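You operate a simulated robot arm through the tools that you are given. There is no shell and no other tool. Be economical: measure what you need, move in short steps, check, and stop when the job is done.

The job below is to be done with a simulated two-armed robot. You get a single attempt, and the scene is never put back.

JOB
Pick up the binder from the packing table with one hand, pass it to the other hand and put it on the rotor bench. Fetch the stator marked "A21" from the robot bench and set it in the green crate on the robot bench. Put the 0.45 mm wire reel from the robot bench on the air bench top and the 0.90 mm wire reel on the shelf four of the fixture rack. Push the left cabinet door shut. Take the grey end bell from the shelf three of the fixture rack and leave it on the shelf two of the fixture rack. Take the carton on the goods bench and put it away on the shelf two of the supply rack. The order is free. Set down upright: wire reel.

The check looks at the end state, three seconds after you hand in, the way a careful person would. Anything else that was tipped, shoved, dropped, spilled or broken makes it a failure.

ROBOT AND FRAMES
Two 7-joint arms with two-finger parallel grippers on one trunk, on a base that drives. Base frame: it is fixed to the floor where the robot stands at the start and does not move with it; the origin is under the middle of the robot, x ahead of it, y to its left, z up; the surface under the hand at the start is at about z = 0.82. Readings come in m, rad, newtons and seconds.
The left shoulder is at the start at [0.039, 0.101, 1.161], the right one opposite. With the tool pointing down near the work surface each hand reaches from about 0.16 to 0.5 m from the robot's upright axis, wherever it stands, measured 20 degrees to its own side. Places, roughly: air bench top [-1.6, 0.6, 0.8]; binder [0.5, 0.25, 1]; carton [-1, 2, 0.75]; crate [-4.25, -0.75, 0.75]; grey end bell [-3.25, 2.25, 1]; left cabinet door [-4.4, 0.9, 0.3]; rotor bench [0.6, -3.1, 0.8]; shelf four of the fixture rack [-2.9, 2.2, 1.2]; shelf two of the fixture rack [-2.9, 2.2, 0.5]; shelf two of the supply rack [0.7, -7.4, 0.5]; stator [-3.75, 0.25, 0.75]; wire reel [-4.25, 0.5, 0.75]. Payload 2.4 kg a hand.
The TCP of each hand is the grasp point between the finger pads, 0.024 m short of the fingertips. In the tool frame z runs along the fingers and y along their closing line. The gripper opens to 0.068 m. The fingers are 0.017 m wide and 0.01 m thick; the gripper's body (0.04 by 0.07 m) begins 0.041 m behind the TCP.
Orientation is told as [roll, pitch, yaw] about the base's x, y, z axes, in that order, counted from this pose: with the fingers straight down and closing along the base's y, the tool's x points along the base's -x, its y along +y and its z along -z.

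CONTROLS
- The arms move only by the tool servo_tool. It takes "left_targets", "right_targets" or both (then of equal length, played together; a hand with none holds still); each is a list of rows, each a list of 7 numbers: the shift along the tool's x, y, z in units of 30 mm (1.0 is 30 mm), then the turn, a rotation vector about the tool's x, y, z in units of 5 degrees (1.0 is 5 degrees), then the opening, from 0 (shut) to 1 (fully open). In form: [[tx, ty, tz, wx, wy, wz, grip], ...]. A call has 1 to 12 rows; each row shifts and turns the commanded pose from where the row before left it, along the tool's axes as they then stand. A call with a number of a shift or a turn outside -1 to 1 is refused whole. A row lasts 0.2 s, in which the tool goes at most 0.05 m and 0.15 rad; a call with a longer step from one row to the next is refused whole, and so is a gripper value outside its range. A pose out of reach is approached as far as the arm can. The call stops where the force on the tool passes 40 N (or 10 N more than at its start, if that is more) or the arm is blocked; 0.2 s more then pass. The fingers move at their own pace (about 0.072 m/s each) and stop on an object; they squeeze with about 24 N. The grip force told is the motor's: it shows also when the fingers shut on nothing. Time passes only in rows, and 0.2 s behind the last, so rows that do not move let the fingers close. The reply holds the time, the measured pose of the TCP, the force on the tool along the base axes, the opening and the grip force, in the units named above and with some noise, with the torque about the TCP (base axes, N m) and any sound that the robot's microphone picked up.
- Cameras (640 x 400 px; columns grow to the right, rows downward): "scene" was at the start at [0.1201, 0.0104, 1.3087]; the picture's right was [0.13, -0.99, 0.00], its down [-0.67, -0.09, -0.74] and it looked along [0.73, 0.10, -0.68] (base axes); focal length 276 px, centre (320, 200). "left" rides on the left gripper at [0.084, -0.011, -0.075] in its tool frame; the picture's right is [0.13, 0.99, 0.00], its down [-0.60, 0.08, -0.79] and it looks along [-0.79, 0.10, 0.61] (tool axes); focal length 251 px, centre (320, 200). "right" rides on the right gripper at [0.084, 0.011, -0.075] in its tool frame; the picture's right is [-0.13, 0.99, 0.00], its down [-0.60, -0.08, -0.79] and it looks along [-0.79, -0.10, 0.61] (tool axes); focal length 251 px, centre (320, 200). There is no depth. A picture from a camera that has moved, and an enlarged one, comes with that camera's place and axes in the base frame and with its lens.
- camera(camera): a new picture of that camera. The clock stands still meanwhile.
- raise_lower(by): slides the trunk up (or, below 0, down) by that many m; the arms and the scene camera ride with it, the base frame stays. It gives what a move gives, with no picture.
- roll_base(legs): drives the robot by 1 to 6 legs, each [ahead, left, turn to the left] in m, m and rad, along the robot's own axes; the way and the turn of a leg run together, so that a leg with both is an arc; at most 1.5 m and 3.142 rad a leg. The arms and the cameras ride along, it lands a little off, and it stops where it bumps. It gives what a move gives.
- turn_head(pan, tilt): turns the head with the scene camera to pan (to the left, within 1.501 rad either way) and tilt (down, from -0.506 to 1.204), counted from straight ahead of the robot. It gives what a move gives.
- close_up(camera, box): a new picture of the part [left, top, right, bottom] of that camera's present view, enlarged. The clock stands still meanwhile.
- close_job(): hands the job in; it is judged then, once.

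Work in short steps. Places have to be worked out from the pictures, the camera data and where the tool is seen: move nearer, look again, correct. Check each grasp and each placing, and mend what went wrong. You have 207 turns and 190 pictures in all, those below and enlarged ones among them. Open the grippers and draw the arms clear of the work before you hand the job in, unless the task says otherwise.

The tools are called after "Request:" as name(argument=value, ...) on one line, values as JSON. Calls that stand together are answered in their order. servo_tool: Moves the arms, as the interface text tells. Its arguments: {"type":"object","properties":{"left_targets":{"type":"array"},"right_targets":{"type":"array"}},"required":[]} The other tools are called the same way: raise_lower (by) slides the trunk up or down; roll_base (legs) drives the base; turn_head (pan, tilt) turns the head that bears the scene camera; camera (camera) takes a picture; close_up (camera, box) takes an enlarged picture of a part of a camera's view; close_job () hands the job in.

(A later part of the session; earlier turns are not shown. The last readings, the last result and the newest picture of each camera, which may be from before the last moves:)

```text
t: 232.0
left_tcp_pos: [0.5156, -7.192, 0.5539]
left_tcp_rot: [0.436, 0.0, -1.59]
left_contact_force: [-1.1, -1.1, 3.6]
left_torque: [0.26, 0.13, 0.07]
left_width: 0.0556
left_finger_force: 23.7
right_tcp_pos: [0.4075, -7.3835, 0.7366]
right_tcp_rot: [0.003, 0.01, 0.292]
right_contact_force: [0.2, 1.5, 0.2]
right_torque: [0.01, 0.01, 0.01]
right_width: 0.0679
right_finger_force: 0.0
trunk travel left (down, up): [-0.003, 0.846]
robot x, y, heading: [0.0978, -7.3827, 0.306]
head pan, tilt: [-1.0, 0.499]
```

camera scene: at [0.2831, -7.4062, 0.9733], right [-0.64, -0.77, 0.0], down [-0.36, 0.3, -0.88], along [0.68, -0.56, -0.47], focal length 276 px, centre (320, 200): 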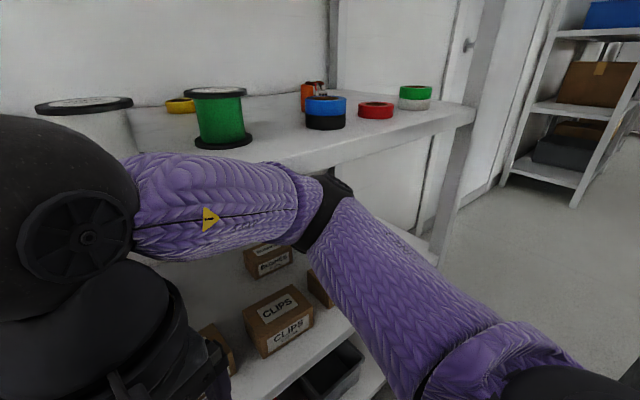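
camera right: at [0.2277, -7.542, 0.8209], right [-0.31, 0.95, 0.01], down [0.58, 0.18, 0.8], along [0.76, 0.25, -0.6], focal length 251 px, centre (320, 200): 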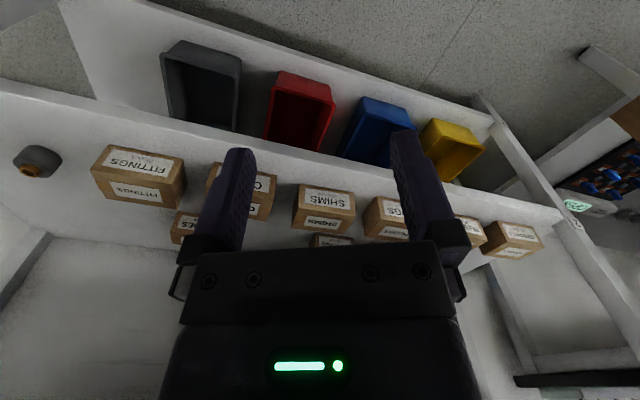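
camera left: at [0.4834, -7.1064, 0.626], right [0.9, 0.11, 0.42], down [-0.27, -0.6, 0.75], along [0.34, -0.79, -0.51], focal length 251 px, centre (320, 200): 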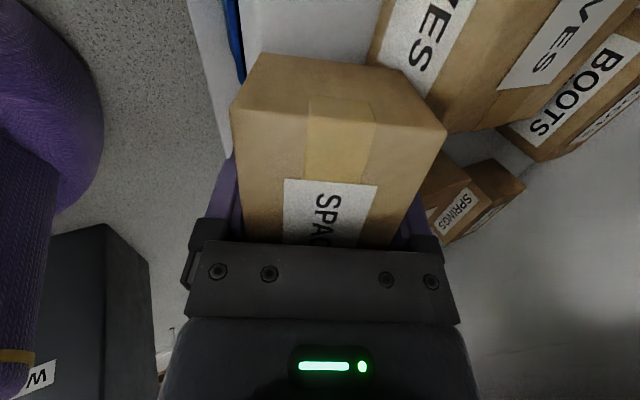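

Contact found; box footprint should be x≈0.502–0.558. I open the fingers and let it settle.

Request:
servo_tool(left_targets=[[0, 0, 0, 0, 0, 0, 0.5], [0, 0, 0, 0, 0, 0, 0.75], [0, 0, 0, 0, 0, 0, 1], [0, 0, 0, 0, 0, 0, 1]])

Request:
camera(camera="left")

Request:
turn_head(pan=0.0, tilt=0.7)

Request:
close_up(camera="scene", box=[180, 160, 400, 320])

```text
t: 233.0
left_tcp_pos: [0.5171, -7.1917, 0.5535]
left_tcp_rot: [0.434, 0.0, -1.588]
left_contact_force: [1.1, 0.5, 0.4]
left_torque: [0.0, -0.04, 0.01]
left_width: 0.0679
left_finger_force: 0.0
right_tcp_pos: [0.4078, -7.3836, 0.7369]
right_tcp_rot: [0.004, 0.012, 0.291]
right_contact_force: [0.1, 0.8, -0.4]
right_torque: [0.01, -0.01, 0.01]
right_width: 0.0678
right_finger_force: 0.0
trunk travel left (down, up): [-0.003, 0.846]
robot x, y, heading: [0.0972, -7.3887, 0.306]
head pan, tilt: [-1.0, 0.499]
```

```text
117 pictures are left
camera left: at [0.4775, -7.1072, 0.6173], right [0.9, 0.11, 0.42], down [-0.27, -0.6, 0.75], along [0.34, -0.79, -0.51], focal length 251 px, centre (320, 200)
```

left: 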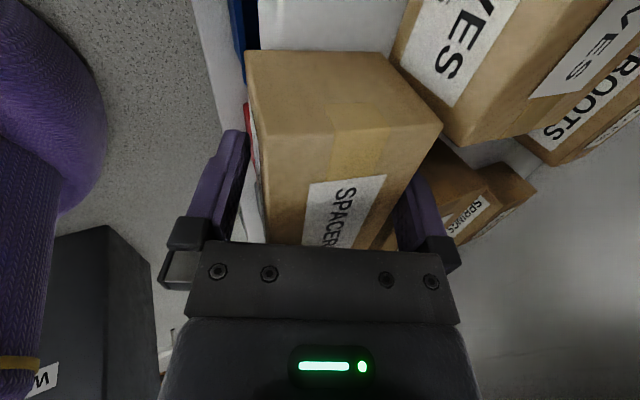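

```text
t: 234.2
left_tcp_pos: [0.5172, -7.192, 0.5531]
left_tcp_rot: [0.436, 0.001, -1.59]
left_contact_force: [-0.3, 0.0, 0.4]
left_torque: [0.0, 0.01, 0.01]
left_width: 0.0681
left_finger_force: 0.0
right_tcp_pos: [0.4082, -7.3833, 0.737]
right_tcp_rot: [0.003, 0.011, 0.291]
right_contact_force: [-0.6, -0.4, 0.2]
right_torque: [-0.02, 0.01, 0.04]
right_width: 0.0679
right_finger_force: 0.0
trunk travel left (down, up): [-0.003, 0.846]
robot x, y, heading: [0.0948, -7.3901, 0.299]
head pan, tilt: [0.0, 0.7]
```

```text
2.50 times, centred on (290, 240) of scene
camera zoom: at [0.3112, -7.3231, 0.9304], right [0.3, -0.95, 0.0], down [-0.61, -0.19, -0.76], along [0.73, 0.23, -0.64], focal length 690 px, centre (395, 100)
```

zoom: 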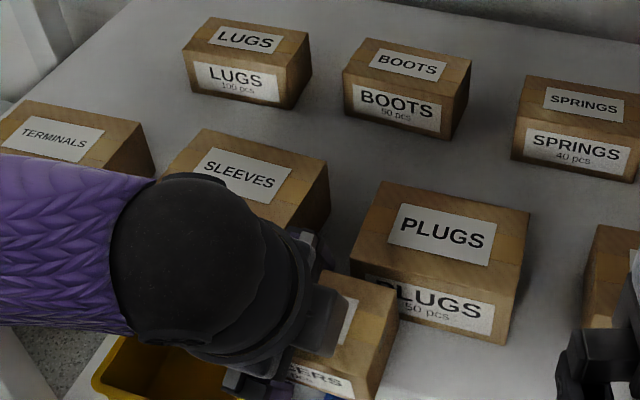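

It settled nearly flat. I withdraw straight up in slow steps.

Request:
servo_tool(left_targets=[[0, 0.17, -0.36, 0, 0, 0, 1], [0, 0.17, -0.36, 0, 0, 0, 1], [0, 0.17, -0.36, 0, 0, 0, 1], [0, 0.2, -0.5, 0, 0, 0, 1], [0, 0.1, -0.5, 0, 0, 0, 1]])

Request:
camera(camera="left")

```text
t: 235.4
left_tcp_pos: [0.5122, -7.1915, 0.6189]
left_tcp_rot: [0.434, -0.002, -1.59]
left_contact_force: [-0.4, 0.0, 0.3]
left_torque: [0.03, 0.06, 0.0]
left_width: 0.0682
left_finger_force: 0.0
right_tcp_pos: [0.4087, -7.3825, 0.736]
right_tcp_rot: [0.003, 0.013, 0.291]
right_contact_force: [-0.2, 0.1, -0.1]
right_torque: [0.0, -0.03, 0.03]
right_width: 0.0678
right_finger_force: 0.1
trunk travel left (down, up): [-0.003, 0.846]
robot x, y, heading: [0.0937, -7.3887, 0.306]
head pan, tilt: [0.0, 0.7]
```

```text
115 pictures are left
camera left: at [0.4731, -7.1068, 0.6838], right [0.9, 0.11, 0.42], down [-0.27, -0.6, 0.75], along [0.33, -0.79, -0.51], focal length 251 px, centre (320, 200)
```

left: 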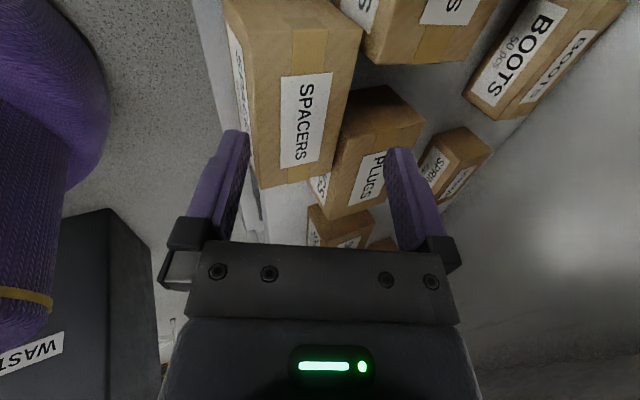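

The carton stands flat on shelf two. I back straight off in -x and verify.

Request:
roll_base(legs=[[-0.33, 0.104, 0], [0, 0, -0.306]])

Request:
turn_head(pan=0.0, tilt=0.4)

Request:
camera(camera="scene")

```text
t: 238.7
left_tcp_pos: [0.2101, -7.3255, 0.6183]
left_tcp_rot: [0.437, 0.001, -1.892]
left_contact_force: [0.3, 0.3, 0.1]
left_torque: [-0.02, 0.01, 0.02]
left_width: 0.0681
left_finger_force: 0.1
right_tcp_pos: [0.0517, -7.4766, 0.736]
right_tcp_rot: [0.005, 0.013, -0.011]
right_contact_force: [-0.6, 0.3, -0.8]
right_torque: [0.04, -0.02, 0.02]
right_width: 0.0678
right_finger_force: 0.0
trunk travel left (down, up): [-0.003, 0.846]
robot x, y, heading: [-0.2528, -7.3924, 0.001]
head pan, tilt: [0.0, 0.7]
```

```text
t: 239.4
left_tcp_pos: [0.2079, -7.3249, 0.619]
left_tcp_rot: [0.434, 0.001, -1.892]
left_contact_force: [0.0, 0.7, -0.2]
left_torque: [0.03, -0.03, -0.03]
left_width: 0.0681
left_finger_force: 0.1
right_tcp_pos: [0.0515, -7.4769, 0.7353]
right_tcp_rot: [0.004, 0.013, -0.009]
right_contact_force: [0.7, 0.4, 0.0]
right_torque: [0.0, 0.0, 0.01]
right_width: 0.0678
right_finger_force: 0.1
trunk travel left (down, up): [-0.003, 0.846]
robot x, y, heading: [-0.249, -7.3904, 0.002]
head pan, tilt: [0.0, 0.4]
```

```text
114 pictures are left
camera scene: at [-0.0147, -7.3899, 0.9572], right [0.0, -1.0, 0.0], down [-0.39, 0.0, -0.92], along [0.92, 0.0, -0.39], focal length 276 px, centre (320, 200)
```

scene: 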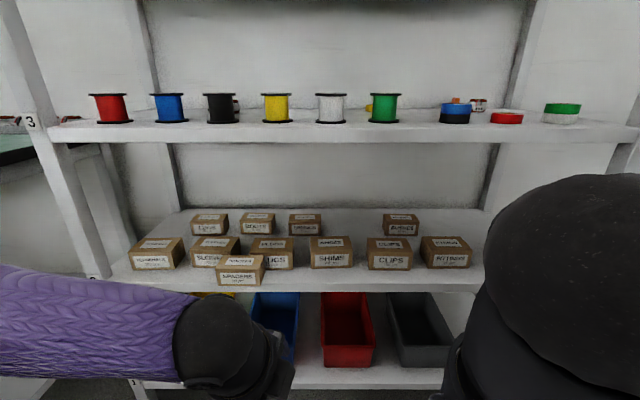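

All cartons and reels are in place and SPACERS sits on shelf two. I raise the trunk, straighten the left hand and head back north.

Request:
raise_lower(by=0.372)

Request:
servo_tool(left_targets=[[0, 0, 0, 1, 0, 0, 1], [0, 0, 0, 1, 0, 0, 1], [0, 0, 0, 1, 0, 0, 1], [0, 0, 0, 1, 0, 0, 1], [0, 0, 0, 1, 0, 0, 1], [0, 0, 0, 0, 0, -1, 1], [0, 0, 0, 0, 0, -1, 1], [0, 0, 0, 0, 0, -1, 1], [0, 0, 0, 0, 0, -1, 1], [0, 0, 0, 0, 0, -1, 1], [0, 0, 0, 0, 0, -1, 1], [0, 0, 0, 0, 0, -1, 1]])

Request:
roll_base(legs=[[-0.3, 0, 0], [0, 1.5, 0], [0, 1.5, 0], [0, 1.5, 0]])

Request:
servo_tool(left_targets=[[0, 0, 0, 0, 0, -1, 1], [0, 0, 0, 0, 0, -1, 1], [0, 0, 0, 0, 0, -1, 1], [0, 0, 0, 0, 0, -1, 1], [0, 0, 0, 0, 0, -1, 1], [0, 0, 0, 0, 0, -1, 1], [0, 0, 0, 0, 0, -1, 1], [0, 0, 0, 0, 0, -1, 1], [0, 0, 0, 0, 0, -1, 1], [0, 0, 0, 0, 0, -1, 1], [0, 0, 0, 0, 0, -1, 1], [0, 0, 0, 0, 0, -1, 1]])

```text
t: 243.1
left_tcp_pos: [0.1931, -7.3247, 1.0525]
left_tcp_rot: [0.575, 0.045, -1.888]
left_contact_force: [0.3, 0.3, 0.0]
left_torque: [-0.02, 0.03, -0.02]
left_width: 0.0683
left_finger_force: 0.1
right_tcp_pos: [0.0532, -7.4766, 1.1079]
right_tcp_rot: [0.005, 0.012, -0.01]
right_contact_force: [0.3, 0.3, -0.4]
right_torque: [0.05, -0.01, 0.01]
right_width: 0.068
right_finger_force: 0.0
trunk travel left (down, up): [-0.375, 0.474]
robot x, y, heading: [-0.2454, -7.387, 0.007]
head pan, tilt: [0.0, 0.4]
```

```text
t: 245.7
left_tcp_pos: [0.163, -7.2857, 1.0554]
left_tcp_rot: [0.14, -0.041, -1.282]
left_contact_force: [-0.6, 0.1, -0.9]
left_torque: [-0.01, 0.0, 0.03]
left_width: 0.0678
left_finger_force: 0.0
left hand out of reach, approached as far as the arm can: row 1, 2, 3, 4, 5
right_tcp_pos: [0.0534, -7.4764, 1.1066]
right_tcp_rot: [0.004, 0.011, -0.009]
right_contact_force: [0.9, -0.4, -0.8]
right_torque: [0.01, -0.01, 0.0]
right_width: 0.0682
right_finger_force: 0.1
trunk travel left (down, up): [-0.375, 0.474]
robot x, y, heading: [-0.2446, -7.3925, 0.002]
head pan, tilt: [0.0, 0.4]
```

```text
t: 268.7
left_tcp_pos: [-0.2127, -2.7765, 1.0559]
left_tcp_rot: [0.14, -0.041, -1.245]
left_contact_force: [0.0, -0.9, -0.2]
left_torque: [0.01, -0.01, -0.02]
left_width: 0.0681
left_finger_force: 0.0
right_tcp_pos: [-0.3138, -2.9726, 1.1086]
right_tcp_rot: [0.003, 0.012, 0.028]
right_contact_force: [-0.7, 0.7, -0.3]
right_torque: [0.0, 0.05, 0.0]
right_width: 0.0679
right_finger_force: 0.0
trunk travel left (down, up): [-0.375, 0.474]
robot x, y, heading: [-0.6153, -2.8964, 0.042]
head pan, tilt: [0.0, 0.4]
```

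```text
t: 271.3
left_tcp_pos: [-0.2126, -2.7765, 1.0555]
left_tcp_rot: [0.035, -0.142, -0.196]
left_contact_force: [-0.2, 0.3, 0.1]
left_torque: [0.01, -0.04, -0.02]
left_width: 0.068
left_finger_force: 0.1
right_tcp_pos: [-0.3162, -2.9713, 1.1087]
right_tcp_rot: [0.003, 0.012, 0.028]
right_contact_force: [-0.5, 0.1, 0.3]
right_torque: [0.03, 0.01, 0.0]
right_width: 0.0679
right_finger_force: 0.1
trunk travel left (down, up): [-0.375, 0.474]
robot x, y, heading: [-0.6203, -2.8996, 0.041]
head pan, tilt: [0.0, 0.4]
```

I level the left hand and continue north to y≈1.2, then turn to face west.

Request:
servo_tool(left_targets=[[0, 0, 0, 0.13, 0.54, -0.9, 1], [0, 0, 0, 0.13, 0.54, -0.9, 1], [0, 0, 0, 0.13, 0.54, -0.9, 1]])

Request:
roll_base(legs=[[0.12, 0, -0.05], [0, 1.5, 0], [0, 1.5, 0], [0, 1.15, 0], [0, 0, 3.1]])

Request:
turn_head(pan=0.3, tilt=0.3)

Request:
camera(camera="scene")

```text
t: 272.1
left_tcp_pos: [-0.2212, -2.766, 1.0562]
left_tcp_rot: [-0.017, -0.002, 0.042]
left_contact_force: [0.7, -0.6, 0.4]
left_torque: [0.0, -0.04, 0.02]
left_width: 0.0682
left_finger_force: 0.0
left hand out of reach, approached as far as the arm can: row 1, 2, 3
right_tcp_pos: [-0.3151, -2.971, 1.1077]
right_tcp_rot: [0.002, 0.013, 0.026]
right_contact_force: [-0.5, -0.6, 0.2]
right_torque: [-0.02, -0.01, 0.02]
right_width: 0.0679
right_finger_force: 0.0
trunk travel left (down, up): [-0.375, 0.474]
robot x, y, heading: [-0.6203, -2.897, 0.037]
head pan, tilt: [0.0, 0.4]
```

```text
t: 300.2
left_tcp_pos: [-0.8858, 1.1663, 1.0563]
left_tcp_rot: [-0.018, -0.002, 3.109]
left_contact_force: [0.2, -0.6, -0.3]
left_torque: [0.0, 0.04, -0.01]
left_width: 0.0682
left_finger_force: 0.1
right_tcp_pos: [-0.7791, 1.3648, 1.1076]
right_tcp_rot: [0.004, 0.012, 3.1]
right_contact_force: [0.1, -0.4, 0.5]
right_torque: [-0.01, -0.01, 0.0]
right_width: 0.068
right_finger_force: 0.0
trunk travel left (down, up): [-0.375, 0.474]
robot x, y, heading: [-0.4816, 1.2661, 3.112]
head pan, tilt: [0.0, 0.4]
```

```text
t: 301.0
left_tcp_pos: [-0.8871, 1.1654, 1.056]
left_tcp_rot: [-0.017, -0.003, 3.111]
left_contact_force: [0.2, -0.1, 0.9]
left_torque: [0.01, 0.01, -0.02]
left_width: 0.068
left_finger_force: 0.1
right_tcp_pos: [-0.7792, 1.3634, 1.1082]
right_tcp_rot: [0.004, 0.013, 3.099]
right_contact_force: [0.6, -0.1, -0.9]
right_torque: [0.02, 0.01, 0.01]
right_width: 0.0678
right_finger_force: 0.0
trunk travel left (down, up): [-0.375, 0.474]
robot x, y, heading: [-0.4799, 1.2652, 3.117]
head pan, tilt: [0.3, 0.3]
```

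```text
113 pictures are left
camera scene: at [-0.6045, 1.2424, 1.3482], right [-0.27, 0.96, 0.0], down [0.29, 0.08, -0.96], along [-0.92, -0.25, -0.3], focal length 276 px, centre (320, 200)
```

scene: 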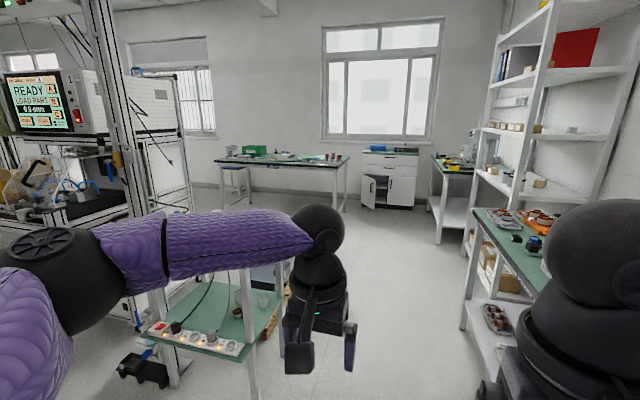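

Robot bench, cabinet and fixture rack are visible ahead. I drive west past the air bench and then left towards the robot bench.

Request:
roll_base(legs=[[1.5, 0, 0.025], [0.65, 0, 0], [0, 0.75, 0]])

Request:
turn_head(pan=0.2, tilt=0.4)

Request:
camera(camera="scene")

```text
t: 315.4
left_tcp_pos: [-3.042, 0.4314, 1.0559]
left_tcp_rot: [-0.018, -0.003, 3.141]
left_contact_force: [-0.5, 0.3, -0.3]
left_torque: [0.0, 0.04, 0.01]
left_width: 0.068
left_finger_force: 0.0
right_tcp_pos: [-2.9391, 0.6325, 1.1084]
right_tcp_rot: [0.003, 0.011, 3.128]
right_contact_force: [0.4, -0.6, 0.4]
right_torque: [0.02, 0.0, 0.01]
right_width: 0.0678
right_finger_force: 0.0
trunk travel left (down, up): [-0.375, 0.474]
robot x, y, heading: [-2.6418, 0.5451, 3.136]
head pan, tilt: [0.3, 0.3]
```

```text
t: 316.0
left_tcp_pos: [-3.0422, 0.43, 1.0566]
left_tcp_rot: [-0.017, -0.002, 3.139]
left_contact_force: [-0.5, -0.8, 0.5]
left_torque: [-0.03, -0.01, -0.03]
left_width: 0.0678
left_finger_force: 0.0
right_tcp_pos: [-2.941, 0.632, 1.1073]
right_tcp_rot: [0.004, 0.013, 3.129]
right_contact_force: [-0.7, -0.9, 0.4]
right_torque: [0.0, -0.02, 0.02]
right_width: 0.0681
right_finger_force: 0.0
trunk travel left (down, up): [-0.375, 0.474]
robot x, y, heading: [-2.6398, 0.5427, 3.14]
head pan, tilt: [0.201, 0.4]
```

```text
112 pictures are left
camera scene: at [-2.7643, 0.5247, 1.339], right [-0.2, 0.98, 0.0], down [0.38, 0.08, -0.92], along [-0.9, -0.18, -0.39], focal length 276 px, centre (320, 200)
```

scene: 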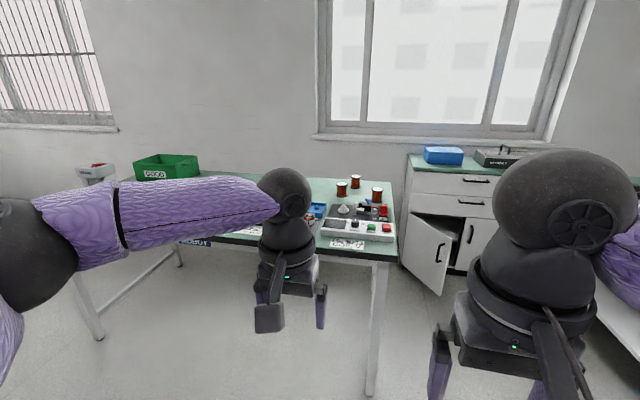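

Three reels and the devices are at the bench's right end. I move closer for a detailed look.

Request:
roll_base(legs=[[0.36, -0.05, 0]])

Request:
turn_head(pan=0.0, tilt=0.5)

Request:
camera(camera="scene")

Request:
camera(camera="left")

```text
t: 318.4
left_tcp_pos: [-3.4088, 0.4812, 1.0559]
left_tcp_rot: [-0.018, -0.001, 3.14]
left_contact_force: [0.0, -0.4, -0.2]
left_torque: [0.01, -0.01, -0.01]
left_width: 0.0682
left_finger_force: 0.0
right_tcp_pos: [-3.3069, 0.6839, 1.1078]
right_tcp_rot: [0.003, 0.011, 3.129]
right_contact_force: [0.8, 0.2, 0.5]
right_torque: [0.01, -0.01, -0.01]
right_width: 0.0677
right_finger_force: 0.0
trunk travel left (down, up): [-0.375, 0.474]
robot x, y, heading: [-3.0039, 0.5912, 3.142]
head pan, tilt: [0.201, 0.4]
```

```text
t: 319.1
left_tcp_pos: [-3.4079, 0.4817, 1.0551]
left_tcp_rot: [-0.016, -0.001, 3.139]
left_contact_force: [-0.1, -0.2, -0.3]
left_torque: [-0.01, 0.0, -0.01]
left_width: 0.0681
left_finger_force: 0.1
right_tcp_pos: [-3.3061, 0.6828, 1.1075]
right_tcp_rot: [0.004, 0.012, 3.128]
right_contact_force: [0.4, -0.3, 0.0]
right_torque: [0.01, -0.02, -0.03]
right_width: 0.0681
right_finger_force: 0.0
trunk travel left (down, up): [-0.375, 0.474]
robot x, y, heading: [-3.0052, 0.5929, 3.145]
head pan, tilt: [0.0, 0.499]
```

```text
111 pictures are left
camera scene: at [-3.1304, 0.5937, 1.3299], right [0.0, 1.0, 0.0], down [0.48, 0.0, -0.88], along [-0.88, 0.0, -0.48], focal length 276 px, centre (320, 200)
```

scene: 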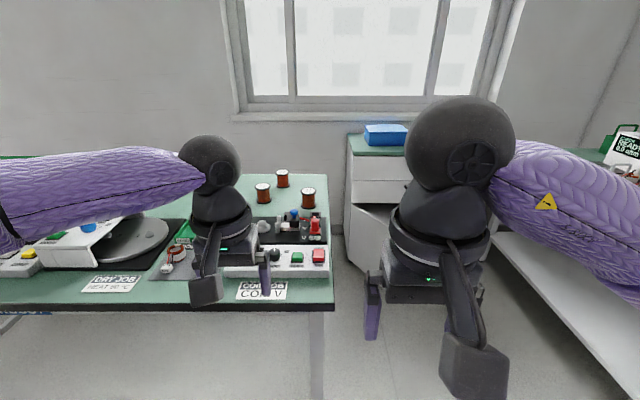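

```text
110 pictures are left
camera left: at [-3.323, 0.4907, 1.1318], right [0.13, -0.99, -0.02], down [-0.6, -0.09, 0.79], along [-0.79, -0.09, -0.61], focal length 251 px, centre (320, 200)
```

left: 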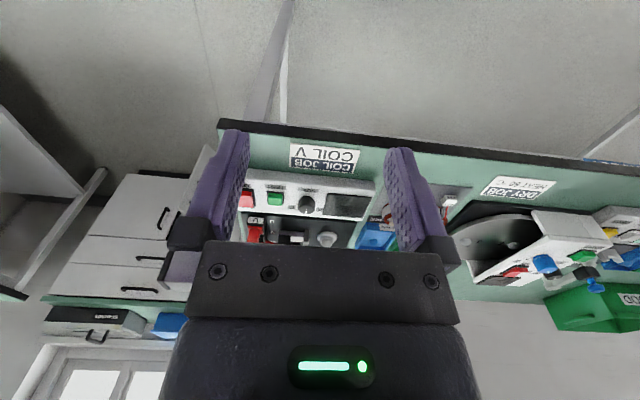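

Now I zoom on the reels to read their sizes.

Request:
close_up(camera="scene", box=[210, 155, 350, 285])

```text
3.08 times, centred on (280, 220) of scene
camera zoom: at [-3.1304, 0.5937, 1.3299], right [0.0, 1.0, 0.0], down [0.48, 0.0, -0.88], along [-0.88, 0.0, -0.48], focal length 850 px, centre (443, 138)
```

zoom: 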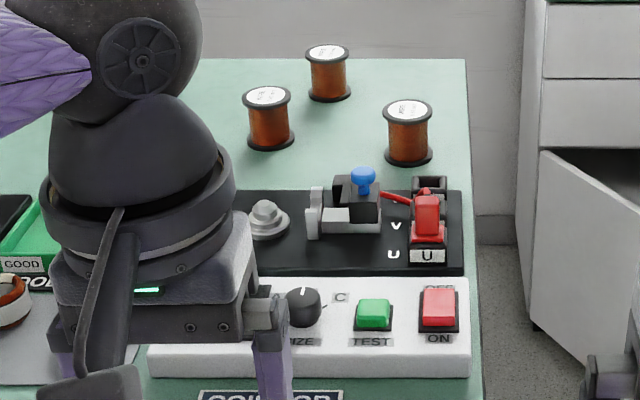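

The labels are on top; and the reels are best reached from the bench's right end, near the open cabinet door. I first look at the cabinet more closely from a better spot.

Request:
roll_base(legs=[[0, -0.4, 0]])

Request:
turn_head(pan=0.05, tilt=0.35)

Request:
camera(camera="scene")

Request:
turn_head(pan=-0.7, tilt=0.3)

Request:
camera(camera="scene")

```text
t: 321.6
left_tcp_pos: [-3.4081, 0.8783, 1.0557]
left_tcp_rot: [-0.018, -0.004, 3.134]
left_contact_force: [0.6, 0.8, 0.0]
left_torque: [0.0, 0.0, -0.04]
left_width: 0.0678
left_finger_force: 0.2
right_tcp_pos: [-3.3034, 1.0784, 1.1088]
right_tcp_rot: [0.003, 0.012, 3.123]
right_contact_force: [-0.5, 0.1, -0.1]
right_torque: [-0.03, 0.02, 0.02]
right_width: 0.0678
right_finger_force: 0.0
trunk travel left (down, up): [-0.375, 0.474]
robot x, y, heading: [-3.0047, 0.9859, 3.129]
head pan, tilt: [0.0, 0.499]
```

```text
t: 322.3
left_tcp_pos: [-3.4075, 0.8762, 1.0555]
left_tcp_rot: [-0.018, -0.001, 3.134]
left_contact_force: [0.7, 0.7, -0.1]
left_torque: [0.01, -0.02, 0.0]
left_width: 0.0682
left_finger_force: 0.1
right_tcp_pos: [-3.304, 1.0787, 1.1072]
right_tcp_rot: [0.003, 0.012, 3.123]
right_contact_force: [0.5, 0.9, 0.0]
right_torque: [0.0, 0.02, 0.01]
right_width: 0.0679
right_finger_force: 0.0
trunk travel left (down, up): [-0.375, 0.474]
robot x, y, heading: [-3.0023, 0.9896, 3.136]
head pan, tilt: [0.051, 0.351]
```

```text
108 pictures are left
camera scene: at [-3.131, 0.9829, 1.3435], right [-0.04, 1.0, 0.0], down [0.34, 0.01, -0.94], along [-0.94, -0.04, -0.34], focal length 276 px, centre (320, 200)
```

scene: 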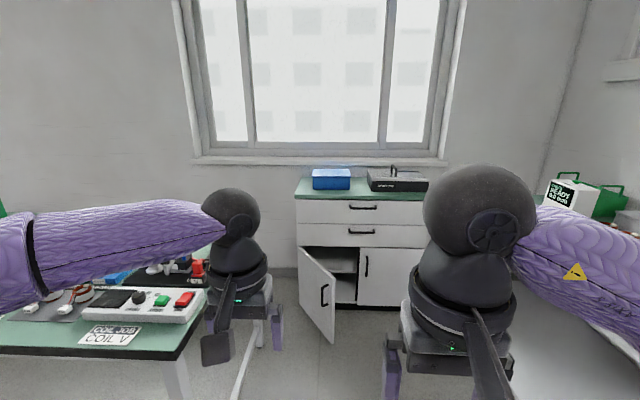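

```text
t: 323.4
left_tcp_pos: [-3.4089, 0.877, 1.0558]
left_tcp_rot: [-0.017, 0.0, 3.136]
left_contact_force: [-0.9, 0.1, 0.2]
left_torque: [0.0, 0.01, 0.01]
left_width: 0.0683
left_finger_force: 0.0
right_tcp_pos: [-3.3035, 1.0767, 1.1089]
right_tcp_rot: [0.003, 0.014, 3.124]
right_contact_force: [-0.2, -0.2, 0.5]
right_torque: [0.0, 0.0, 0.02]
right_width: 0.0681
right_finger_force: 0.1
trunk travel left (down, up): [-0.375, 0.474]
robot x, y, heading: [-3.0022, 0.9842, 3.133]
head pan, tilt: [-0.7, 0.3]
```

```text
107 pictures are left
camera scene: at [-3.1091, 1.0475, 1.3482], right [0.65, 0.76, 0.0], down [0.23, -0.19, -0.96], along [-0.73, 0.62, -0.3], focal length 276 px, centre (320, 200)
```

scene: 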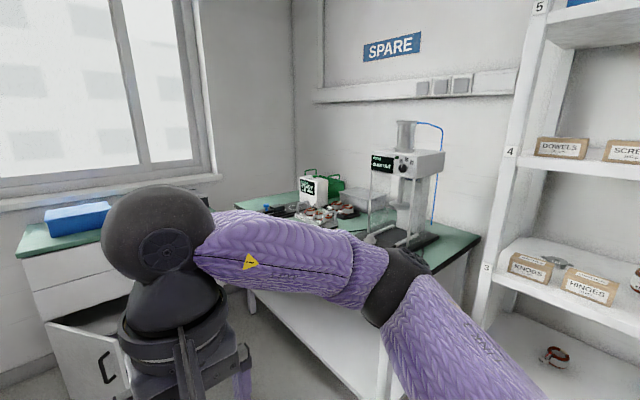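

The left door stands open ~55°, hinge near (-4.53, 0.80), free edge near (-4.25, 1.0), z≈0.07–0.55. I'll push it with the right hand low; the left goes up out of the way. I lift the left, lower the trunk, and drive nearer.

Request:
servo_tool(left_targets=[[0.4, 0, -0.9, 0, 0, 0, 1], [0.4, 0, -0.9, 0, 0, 0, 1], [0.4, 0, -0.9, 0, 0, 0, 1], [0.4, 0, -0.9, 0, 0, 0, 1], [0, 0, -0.9, 0, 0, 0, 1]], right_targets=[[0, 0, 0, 0, 0, 0, 0], [0, 0, 0, 0, 0, 0, 0], [0, 0, 0, 0, 0, 0, 0], [0, 0, 0, 0, 0, 0, 0], [0, 0, 0, 0, 0, 0, 0]])

Request:
raise_lower(by=-0.33)

Request:
roll_base(legs=[[0, -0.1, 0.01], [0.6, 0, 0], [0, 0, 0.2]])

Request:
turn_head(pan=0.1, tilt=0.45)

Request:
camera(camera="scene")

```text
t: 324.6
left_tcp_pos: [-3.3579, 0.8743, 1.1914]
left_tcp_rot: [-0.017, -0.002, 3.133]
left_contact_force: [0.6, 0.0, 0.0]
left_torque: [-0.03, -0.01, 0.0]
left_width: 0.0681
left_finger_force: 0.0
right_tcp_pos: [-3.3042, 1.0778, 1.1069]
right_tcp_rot: [0.003, 0.011, 3.123]
right_contact_force: [0.1, -0.2, -0.2]
right_torque: [-0.01, 0.03, 0.0]
right_width: 0.0
right_finger_force: 24.1
trunk travel left (down, up): [-0.375, 0.474]
robot x, y, heading: [-3.008, 0.9881, 3.136]
head pan, tilt: [-0.7, 0.3]
```

```text
t: 327.8
left_tcp_pos: [-3.358, 0.8733, 0.8614]
left_tcp_rot: [-0.017, -0.001, 3.133]
left_contact_force: [-0.6, 0.8, -0.7]
left_torque: [-0.02, -0.02, -0.03]
left_width: 0.0682
left_finger_force: 0.1
right_tcp_pos: [-3.3054, 1.0774, 0.7779]
right_tcp_rot: [0.002, 0.01, 3.121]
right_contact_force: [0.5, -0.2, 0.0]
right_torque: [0.0, -0.01, 0.01]
right_width: 0.0
right_finger_force: 23.2
trunk travel left (down, up): [-0.045, 0.804]
robot x, y, heading: [-3.0048, 0.9876, 3.137]
head pan, tilt: [-0.7, 0.3]
```

```text
t: 332.7
left_tcp_pos: [-3.9159, 0.8959, 0.8613]
left_tcp_rot: [-0.019, -0.001, -2.936]
left_contact_force: [0.2, 0.6, 0.9]
left_torque: [0.02, 0.03, 0.01]
left_width: 0.068
left_finger_force: 0.0
right_tcp_pos: [-3.9066, 1.1067, 0.7783]
right_tcp_rot: [0.004, 0.013, -2.949]
right_contact_force: [0.4, 1.3, -0.3]
right_torque: [-0.03, 0.0, 0.02]
right_width: 0.0
right_finger_force: 23.4
trunk travel left (down, up): [-0.045, 0.804]
robot x, y, heading: [-3.5952, 1.0826, -2.937]
head pan, tilt: [-0.7, 0.3]
```

```text
t: 333.8
left_tcp_pos: [-3.9157, 0.8954, 0.8603]
left_tcp_rot: [-0.016, -0.001, -2.935]
left_contact_force: [-0.6, -0.6, -0.5]
left_torque: [0.02, 0.0, 0.0]
left_width: 0.068
left_finger_force: 0.1
right_tcp_pos: [-3.9069, 1.1062, 0.7776]
right_tcp_rot: [0.005, 0.013, -2.948]
right_contact_force: [0.8, 0.5, -0.1]
right_torque: [0.01, -0.01, 0.0]
right_width: 0.0
right_finger_force: 23.8
trunk travel left (down, up): [-0.045, 0.804]
robot x, y, heading: [-3.5989, 1.08, -2.936]
head pan, tilt: [0.099, 0.45]
```

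```text
106 pictures are left
camera scene: at [-3.7993, 1.0284, 0.9968], right [-0.3, 0.95, 0.0], down [0.42, 0.13, -0.9], along [-0.86, -0.27, -0.44], focal length 276 px, centre (320, 200)
```

scene: 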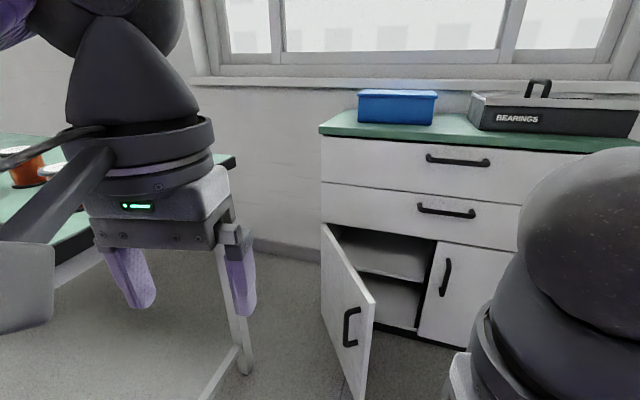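

Door: hinge ≈(-4.53, 0.80), free edge ≈(-4.265, 1.00), top z≈0.53. I lower the right fist to z≈0.49 and drive closer.

Request:
servo_tool(right_targets=[[0, 0, 0.95, 0, 0, 0, 0], [0, 0, 0.95, 0, 0, 0, 0], [0, 0, 0.95, 0, 0, 0, 0], [0, 0, 0.95, 0, 0, 0, 0], [0, 0, 0.95, 0, 0, 0, 0], [0, 0, 0.95, 0, 0, 0, 0], [0, 0, 0.95, 0, 0, 0, 0], [0, 0, 0.95, 0, 0, 0, 0], [0, 0, 0.95, 0, 0, 0, 0], [0, 0, 0.95, 0, 0, 0, 0]])

Request:
roll_base(legs=[[0.25, -0.05, 0]])

Request:
camera(camera="scene")

```text
t: 336.0
left_tcp_pos: [-3.9162, 0.8953, 0.8606]
left_tcp_rot: [-0.018, -0.002, -2.934]
left_contact_force: [-0.1, -0.3, 0.0]
left_torque: [-0.01, 0.01, -0.01]
left_width: 0.0682
left_finger_force: 0.0
right_tcp_pos: [-3.9013, 1.1059, 0.4922]
right_tcp_rot: [0.003, 0.012, -2.947]
right_contact_force: [-0.1, 0.2, 0.0]
right_torque: [0.01, 0.01, 0.0]
right_width: 0.0001
right_finger_force: 23.9
trunk travel left (down, up): [-0.045, 0.804]
robot x, y, heading: [-3.5975, 1.0815, -2.933]
head pan, tilt: [0.099, 0.45]
```

```text
t: 337.9
left_tcp_pos: [-4.1741, 0.8945, 0.8602]
left_tcp_rot: [-0.018, -0.002, -2.937]
left_contact_force: [-0.4, 0.9, -0.6]
left_torque: [-0.03, -0.01, -0.03]
left_width: 0.068
left_finger_force: 0.1
right_tcp_pos: [-4.1595, 1.1048, 0.4935]
right_tcp_rot: [0.004, 0.013, -2.948]
right_contact_force: [0.0, 0.3, -0.3]
right_torque: [0.02, 0.01, -0.03]
right_width: 0.0
right_finger_force: 23.8
trunk travel left (down, up): [-0.045, 0.804]
robot x, y, heading: [-3.8507, 1.0788, -2.934]
head pan, tilt: [0.099, 0.45]
```

```text
105 pictures are left
camera scene: at [-4.0563, 1.0268, 0.9969], right [-0.3, 0.95, 0.0], down [0.42, 0.13, -0.9], along [-0.86, -0.27, -0.44], focal length 276 px, centre (320, 200)
```

scene: 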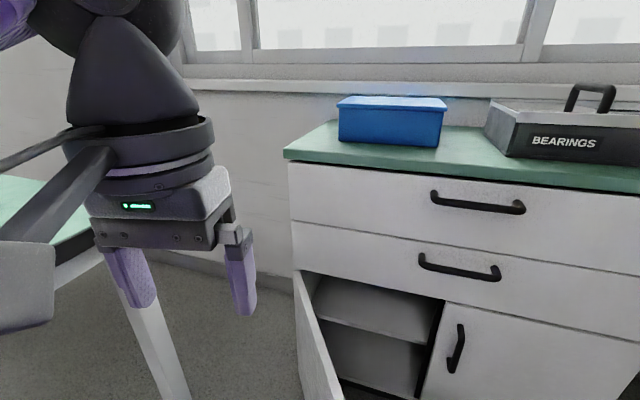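

I bring the right fist around the free edge to the door's outer side.

Request:
servo_tool(right_targets=[[-0.33, 0.81, 0, 0, 0, 0, 0], [-0.33, 0.81, 0, 0, 0, 0, 0], [-0.33, 0.81, 0, 0, 0, 0, 0], [-0.33, 0.81, 0, 0, 0, 0, 0], [-0.33, 0.81, 0, 0, 0, 0, 0], [-0.33, 0.81, 0, 0, 0, 0, 0], [-0.63, -0.03, 0, 0, 0, 0, 0], [-0.63, -0.03, 0, 0, 0, 0, 0]])

Request:
turn_head(pan=0.1, tilt=0.9)

Request:
camera(camera="scene")

Request:
camera(camera="right")

```text
t: 339.6
left_tcp_pos: [-4.1732, 0.8932, 0.8619]
left_tcp_rot: [-0.016, -0.003, -2.935]
left_contact_force: [-0.2, 0.0, -0.4]
left_torque: [0.01, -0.03, -0.01]
left_width: 0.068
left_finger_force: 0.0
right_tcp_pos: [-4.2257, 0.9433, 0.4941]
right_tcp_rot: [0.003, 0.012, -2.949]
right_contact_force: [-0.2, 0.4, 0.5]
right_torque: [0.01, 0.0, -0.02]
right_width: 0.0
right_finger_force: 23.6
trunk travel left (down, up): [-0.045, 0.804]
robot x, y, heading: [-3.8519, 1.0793, -2.931]
head pan, tilt: [0.099, 0.45]
```

```text
t: 340.6
left_tcp_pos: [-4.1735, 0.8933, 0.8604]
left_tcp_rot: [-0.018, -0.003, -2.936]
left_contact_force: [0.0, -0.1, 0.8]
left_torque: [0.03, 0.01, -0.03]
left_width: 0.0681
left_finger_force: 0.1
right_tcp_pos: [-4.2247, 0.9431, 0.4934]
right_tcp_rot: [0.003, 0.012, -2.948]
right_contact_force: [0.5, 0.2, -0.5]
right_torque: [0.0, -0.03, -0.01]
right_width: 0.0
right_finger_force: 23.2
trunk travel left (down, up): [-0.045, 0.804]
robot x, y, heading: [-3.8517, 1.0784, -2.934]
head pan, tilt: [0.099, 0.901]
```

```text
104 pictures are left
camera scene: at [-4.0408, 1.0317, 0.9586], right [-0.3, 0.95, 0.0], down [0.75, 0.24, -0.62], along [-0.59, -0.19, -0.78], focal length 276 px, centre (320, 200)
```

scene: 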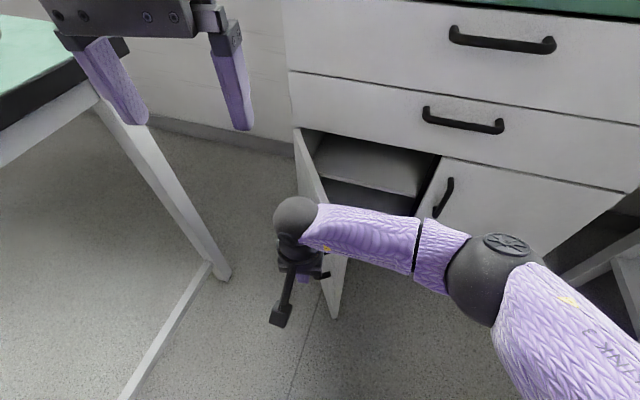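

```text
103 pictures are left
camera right: at [-4.1423, 0.9494, 0.5695], right [0.06, -1.0, 0.0], down [-0.62, -0.04, 0.79], along [-0.78, -0.05, -0.62], focal length 251 px, centre (320, 200)
```

right: 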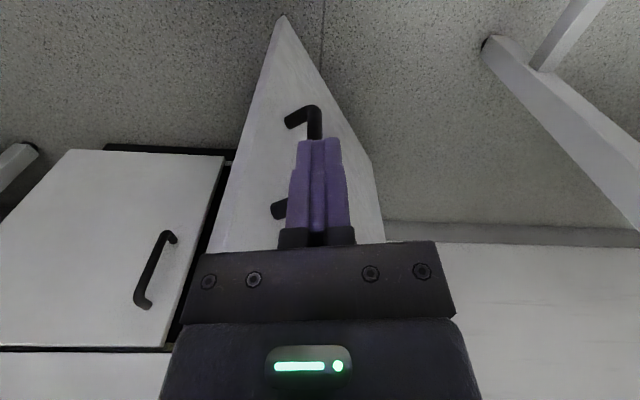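

The fist is beside the handle on the outer face. I make contact and push by driving the base along (-0.15, +0.12).

Request:
servo_tool(right_targets=[[-0.7, -0.76, 0, 0, 0, 0, 0], [-0.6, -0.6, 0, 0, 0, 0, 0]])

Request:
roll_base(legs=[[0.122, -0.148, 0]])

Request:
camera(camera="scene")

```text
t: 341.1
left_tcp_pos: [-4.173, 0.8948, 0.861]
left_tcp_rot: [-0.018, -0.003, -2.936]
left_contact_force: [-0.3, 0.1, 0.5]
left_torque: [0.03, -0.02, -0.05]
left_width: 0.0681
left_finger_force: 0.1
right_tcp_pos: [-4.2732, 0.9776, 0.4917]
right_tcp_rot: [0.003, 0.013, -2.945]
right_contact_force: [-0.4, 0.0, -0.3]
right_torque: [-0.01, -0.02, 0.0]
right_width: 0.0001
right_finger_force: 22.7
trunk travel left (down, up): [-0.045, 0.804]
robot x, y, heading: [-3.8497, 1.0809, -2.933]
head pan, tilt: [0.099, 0.901]
```

```text
t: 342.7
left_tcp_pos: [-4.3248, 1.0137, 0.8616]
left_tcp_rot: [-0.019, -0.002, -2.936]
left_contact_force: [0.5, 0.3, -0.1]
left_torque: [0.02, 0.01, 0.02]
left_width: 0.068
left_finger_force: 0.0
right_tcp_pos: [-4.4239, 1.0973, 0.4917]
right_tcp_rot: [0.003, 0.012, -2.948]
right_contact_force: [0.1, 0.5, 0.1]
right_torque: [0.02, 0.0, -0.01]
right_width: 0.0
right_finger_force: 23.6
trunk travel left (down, up): [-0.045, 0.804]
robot x, y, heading: [-4.0018, 1.2006, -2.936]
head pan, tilt: [0.099, 0.901]
```

```text
102 pictures are left
camera scene: at [-4.1917, 1.152, 0.9585], right [-0.3, 0.95, 0.0], down [0.75, 0.24, -0.62], along [-0.59, -0.19, -0.78], focal length 276 px, centre (320, 200)
```

scene: 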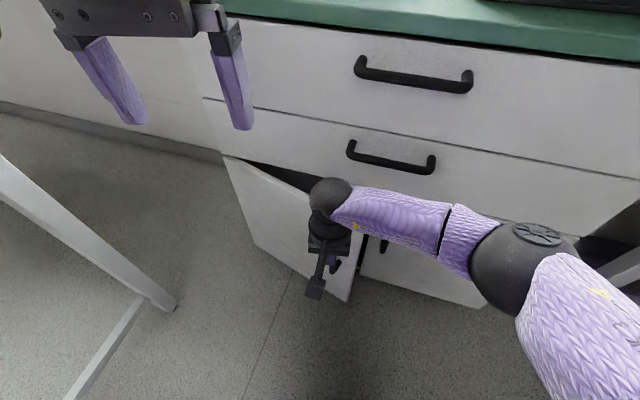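

The door is following. I drive a bit more forward and finish with the arm.

Request:
roll_base(legs=[[0.075, -0.025, 0]])

Request:
servo_tool(right_targets=[[-0.5, 0, 0, 0, 0, 0, 0], [-0.5, 0, 0, 0, 0, 0, 0], [-0.4, 0, 0, 0, 0, 0, 0]])

Request:
camera(camera="scene")

```text
t: 343.8
left_tcp_pos: [-4.4055, 1.0236, 0.8605]
left_tcp_rot: [-0.018, -0.003, -2.935]
left_contact_force: [0.0, 0.2, 0.0]
left_torque: [0.0, 0.01, -0.01]
left_width: 0.0679
left_finger_force: 0.0
right_tcp_pos: [-4.505, 1.1062, 0.4918]
right_tcp_rot: [0.004, 0.012, -2.949]
right_contact_force: [-0.5, -0.1, 0.3]
right_torque: [-0.02, -0.01, 0.01]
right_width: 0.0
right_finger_force: 23.7
trunk travel left (down, up): [-0.045, 0.804]
robot x, y, heading: [-4.0808, 1.2105, -2.937]
head pan, tilt: [0.099, 0.901]
```

```text
t: 344.8
left_tcp_pos: [-4.3906, 1.0213, 0.8631]
left_tcp_rot: [-0.017, -0.004, -2.93]
left_contact_force: [-0.6, 0.9, 0.6]
left_torque: [-0.01, 0.05, -0.03]
left_width: 0.0679
left_finger_force: 0.1
right_tcp_pos: [-4.5101, 1.0915, 0.4891]
right_tcp_rot: [0.012, 0.04, -2.907]
right_contact_force: [0.3, 0.4, -0.2]
right_torque: [-0.02, 0.01, 0.04]
right_width: 0.0001
right_finger_force: 23.7
trunk travel left (down, up): [-0.045, 0.804]
robot x, y, heading: [-4.0673, 1.2095, -2.928]
head pan, tilt: [0.099, 0.901]
stopped in row 3 (right hand): the arm was blocked; the commanded pose is now the measured one
```

```text
101 pictures are left
camera scene: at [-4.239, 1.1642, 0.9661], right [-0.31, 0.95, 0.0], down [0.73, 0.24, -0.64], along [-0.61, -0.2, -0.77], focal length 276 px, centre (320, 200)
```

scene: 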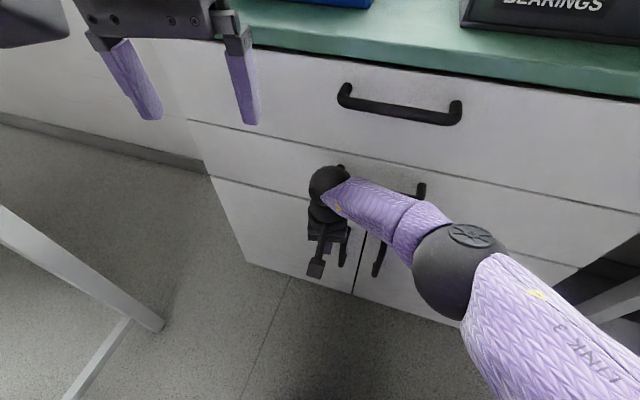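

It looks shut. I retract the hand and back off to check the door.

Request:
servo_tool(right_targets=[[0.5, 0, 0, 0, 0, 0, 0], [0.9, 0, 0, 0, 0, 0, 0], [0.9, 0, 0, 0, 0, 0, 0], [0.9, 0, 0, 0, 0, 0, 0]])

Request:
roll_base(legs=[[-0.35, 0.05, -0.2]])

Request:
turn_head(pan=0.1, tilt=0.6)

Request:
camera(camera="scene")

```text
t: 345.8
left_tcp_pos: [-4.4045, 1.0188, 0.8574]
left_tcp_rot: [-0.019, 0.007, -2.93]
left_contact_force: [0.0, -0.3, 0.7]
left_torque: [0.0, 0.04, -0.01]
left_width: 0.0676
left_finger_force: 0.0
right_tcp_pos: [-4.4313, 1.113, 0.4852]
right_tcp_rot: [0.003, 0.053, -2.921]
right_contact_force: [0.7, -0.1, 0.3]
right_torque: [0.0, -0.01, 0.01]
right_width: 0.0
right_finger_force: 23.4
trunk travel left (down, up): [-0.045, 0.804]
robot x, y, heading: [-4.0767, 1.2102, -2.928]
head pan, tilt: [0.099, 0.901]
```

```text
t: 348.1
left_tcp_pos: [-4.0778, 1.0775, 0.8571]
left_tcp_rot: [-0.019, 0.008, -3.132]
left_contact_force: [0.4, -1.0, 0.6]
left_torque: [-0.04, -0.02, -0.01]
left_width: 0.0679
left_finger_force: 0.0
right_tcp_pos: [-4.0865, 1.176, 0.4847]
right_tcp_rot: [0.004, 0.052, -3.122]
right_contact_force: [0.6, -0.3, 0.1]
right_torque: [0.02, 0.05, 0.0]
right_width: 0.0001
right_finger_force: 23.2
trunk travel left (down, up): [-0.045, 0.804]
robot x, y, heading: [-3.7207, 1.1975, -3.132]
head pan, tilt: [0.099, 0.901]
```

```text
t: 348.9
left_tcp_pos: [-4.0771, 1.0789, 0.8573]
left_tcp_rot: [-0.018, 0.006, -3.13]
left_contact_force: [0.7, -0.6, 0.7]
left_torque: [-0.04, 0.04, 0.0]
left_width: 0.0681
left_finger_force: 0.0
right_tcp_pos: [-4.0874, 1.1762, 0.4854]
right_tcp_rot: [0.005, 0.054, -3.121]
right_contact_force: [-0.4, 1.1, -0.2]
right_torque: [0.0, -0.01, -0.01]
right_width: 0.0
right_finger_force: 23.3
trunk travel left (down, up): [-0.045, 0.804]
robot x, y, heading: [-3.7197, 1.2, -3.137]
head pan, tilt: [0.099, 0.6]
```

```text
100 pictures are left
camera scene: at [-3.9249, 1.1868, 0.9832], right [-0.11, 0.99, 0.0], down [0.56, 0.06, -0.82], along [-0.82, -0.09, -0.57], focal length 276 px, centre (320, 200)
```

scene: 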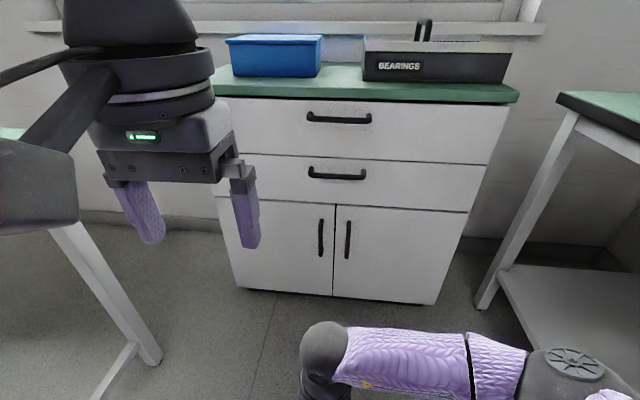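

The cabinet's doors are both shut. Now I restore the right hand and trunk, and go to the robot bench's right end facing -y for the reels.

Request:
servo_tool(right_targets=[[0, 0, -0.95, 0, -0.6, 0, 0], [0, 0, -0.95, 0, 0, 0, 0], [0, 0, -0.95, 0, 0, 0, 0], [0, 0, -0.95, 0, 0, 0, 1], [0, 0, -0.95, 0, 0, 0, 1], [0, 0, -0.95, 0, 0, 0, 1], [0, 0, -0.95, 0, 0, 0, 1], [0, 0, -0.95, 0, 0, 0, 1], [0, 0, -0.95, 0, 0, 0, 1], [0, 0, -0.9, 0, 0, 0, 1]])

Request:
raise_lower(by=0.33)

Request:
roll_base(legs=[[0, 0, 1.567], [0, -0.36, 0], [0.2, 0, 0]])

Request:
turn_head(pan=0.0, tilt=0.75)

Request:
camera(camera="scene")

Request:
camera(camera="right")

```text
t: 351.1
left_tcp_pos: [-4.0774, 1.0775, 0.8572]
left_tcp_rot: [-0.016, 0.009, -3.132]
left_contact_force: [0.8, 0.4, 0.7]
left_torque: [0.01, 0.02, 0.0]
left_width: 0.0681
left_finger_force: 0.2
right_tcp_pos: [-4.0889, 1.1767, 0.7676]
right_tcp_rot: [0.005, 0.001, -3.124]
right_contact_force: [0.2, 0.6, -0.5]
right_torque: [-0.03, 0.0, -0.01]
right_width: 0.0678
right_finger_force: 0.1
trunk travel left (down, up): [-0.045, 0.804]
robot x, y, heading: [-3.7191, 1.1996, -3.133]
head pan, tilt: [0.099, 0.6]
```

```text
t: 354.3
left_tcp_pos: [-4.0777, 1.0783, 1.186]
left_tcp_rot: [-0.015, 0.009, -3.129]
left_contact_force: [-0.6, 0.1, -0.2]
left_torque: [-0.01, 0.0, 0.0]
left_width: 0.068
left_finger_force: 0.1
right_tcp_pos: [-4.0891, 1.1772, 1.0984]
right_tcp_rot: [0.005, 0.0, -3.122]
right_contact_force: [0.5, 0.5, -0.1]
right_torque: [0.0, 0.0, -0.01]
right_width: 0.0682
right_finger_force: 0.0
trunk travel left (down, up): [-0.375, 0.474]
robot x, y, heading: [-3.7169, 1.1956, -3.129]
head pan, tilt: [0.099, 0.6]
```

```text
t: 361.7
left_tcp_pos: [-3.9481, 0.6355, 1.1877]
left_tcp_rot: [-0.017, 0.007, -1.553]
left_contact_force: [-0.2, 0.0, -0.3]
left_torque: [-0.01, 0.0, -0.01]
left_width: 0.0679
left_finger_force: 0.0
right_tcp_pos: [-4.0473, 0.6232, 1.0981]
right_tcp_rot: [0.006, 0.002, -1.544]
right_contact_force: [-0.2, -0.4, 0.7]
right_torque: [-0.01, 0.02, 0.01]
right_width: 0.068
right_finger_force: 0.1
trunk travel left (down, up): [-0.375, 0.474]
robot x, y, heading: [-4.0732, 0.998, -1.55]
head pan, tilt: [0.099, 0.6]
```

```text
t: 362.4
left_tcp_pos: [-3.9486, 0.6372, 1.187]
left_tcp_rot: [-0.018, 0.007, -1.552]
left_contact_force: [-1.2, 0.2, 0.2]
left_torque: [-0.01, 0.0, 0.0]
left_width: 0.0678
left_finger_force: 0.2
right_tcp_pos: [-4.0486, 0.6245, 1.0977]
right_tcp_rot: [0.005, -0.001, -1.544]
right_contact_force: [0.9, 0.9, 0.6]
right_torque: [-0.02, 0.0, -0.03]
right_width: 0.0681
right_finger_force: 0.0
trunk travel left (down, up): [-0.375, 0.474]
robot x, y, heading: [-4.0732, 0.9951, -1.552]
head pan, tilt: [0.0, 0.75]
```

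```text
99 pictures are left
camera scene: at [-4.0669, 0.8758, 1.3079], right [-1.0, -0.02, 0.0], down [-0.01, 0.68, -0.73], along [0.01, -0.73, -0.68], focal length 276 px, centre (320, 200)
```

scene: 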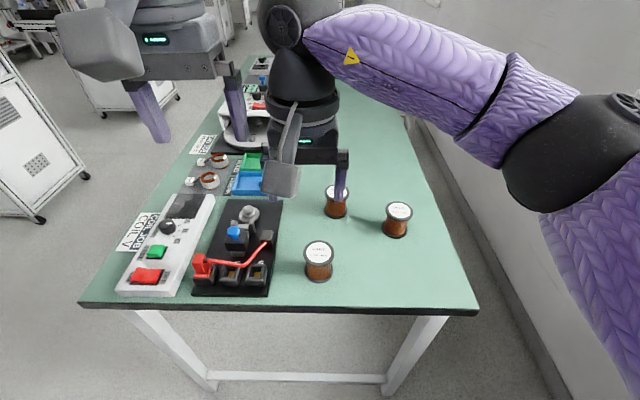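

```text
98 pictures are left
camera right: at [-4.0396, 0.7088, 1.1734], right [0.99, -0.1, 0.01], down [-0.07, -0.61, 0.79], along [-0.08, -0.79, -0.61], focal length 251 px, centre (320, 200)
```

right: 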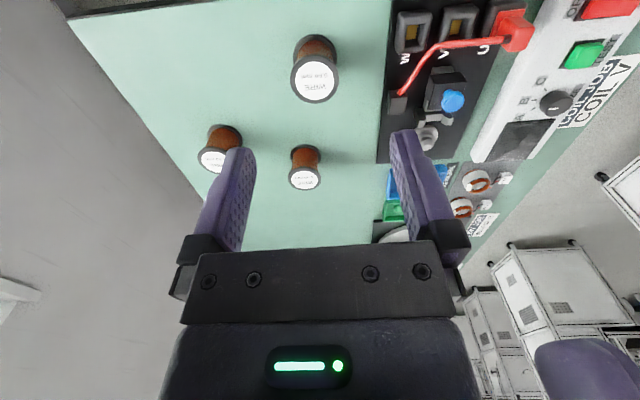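

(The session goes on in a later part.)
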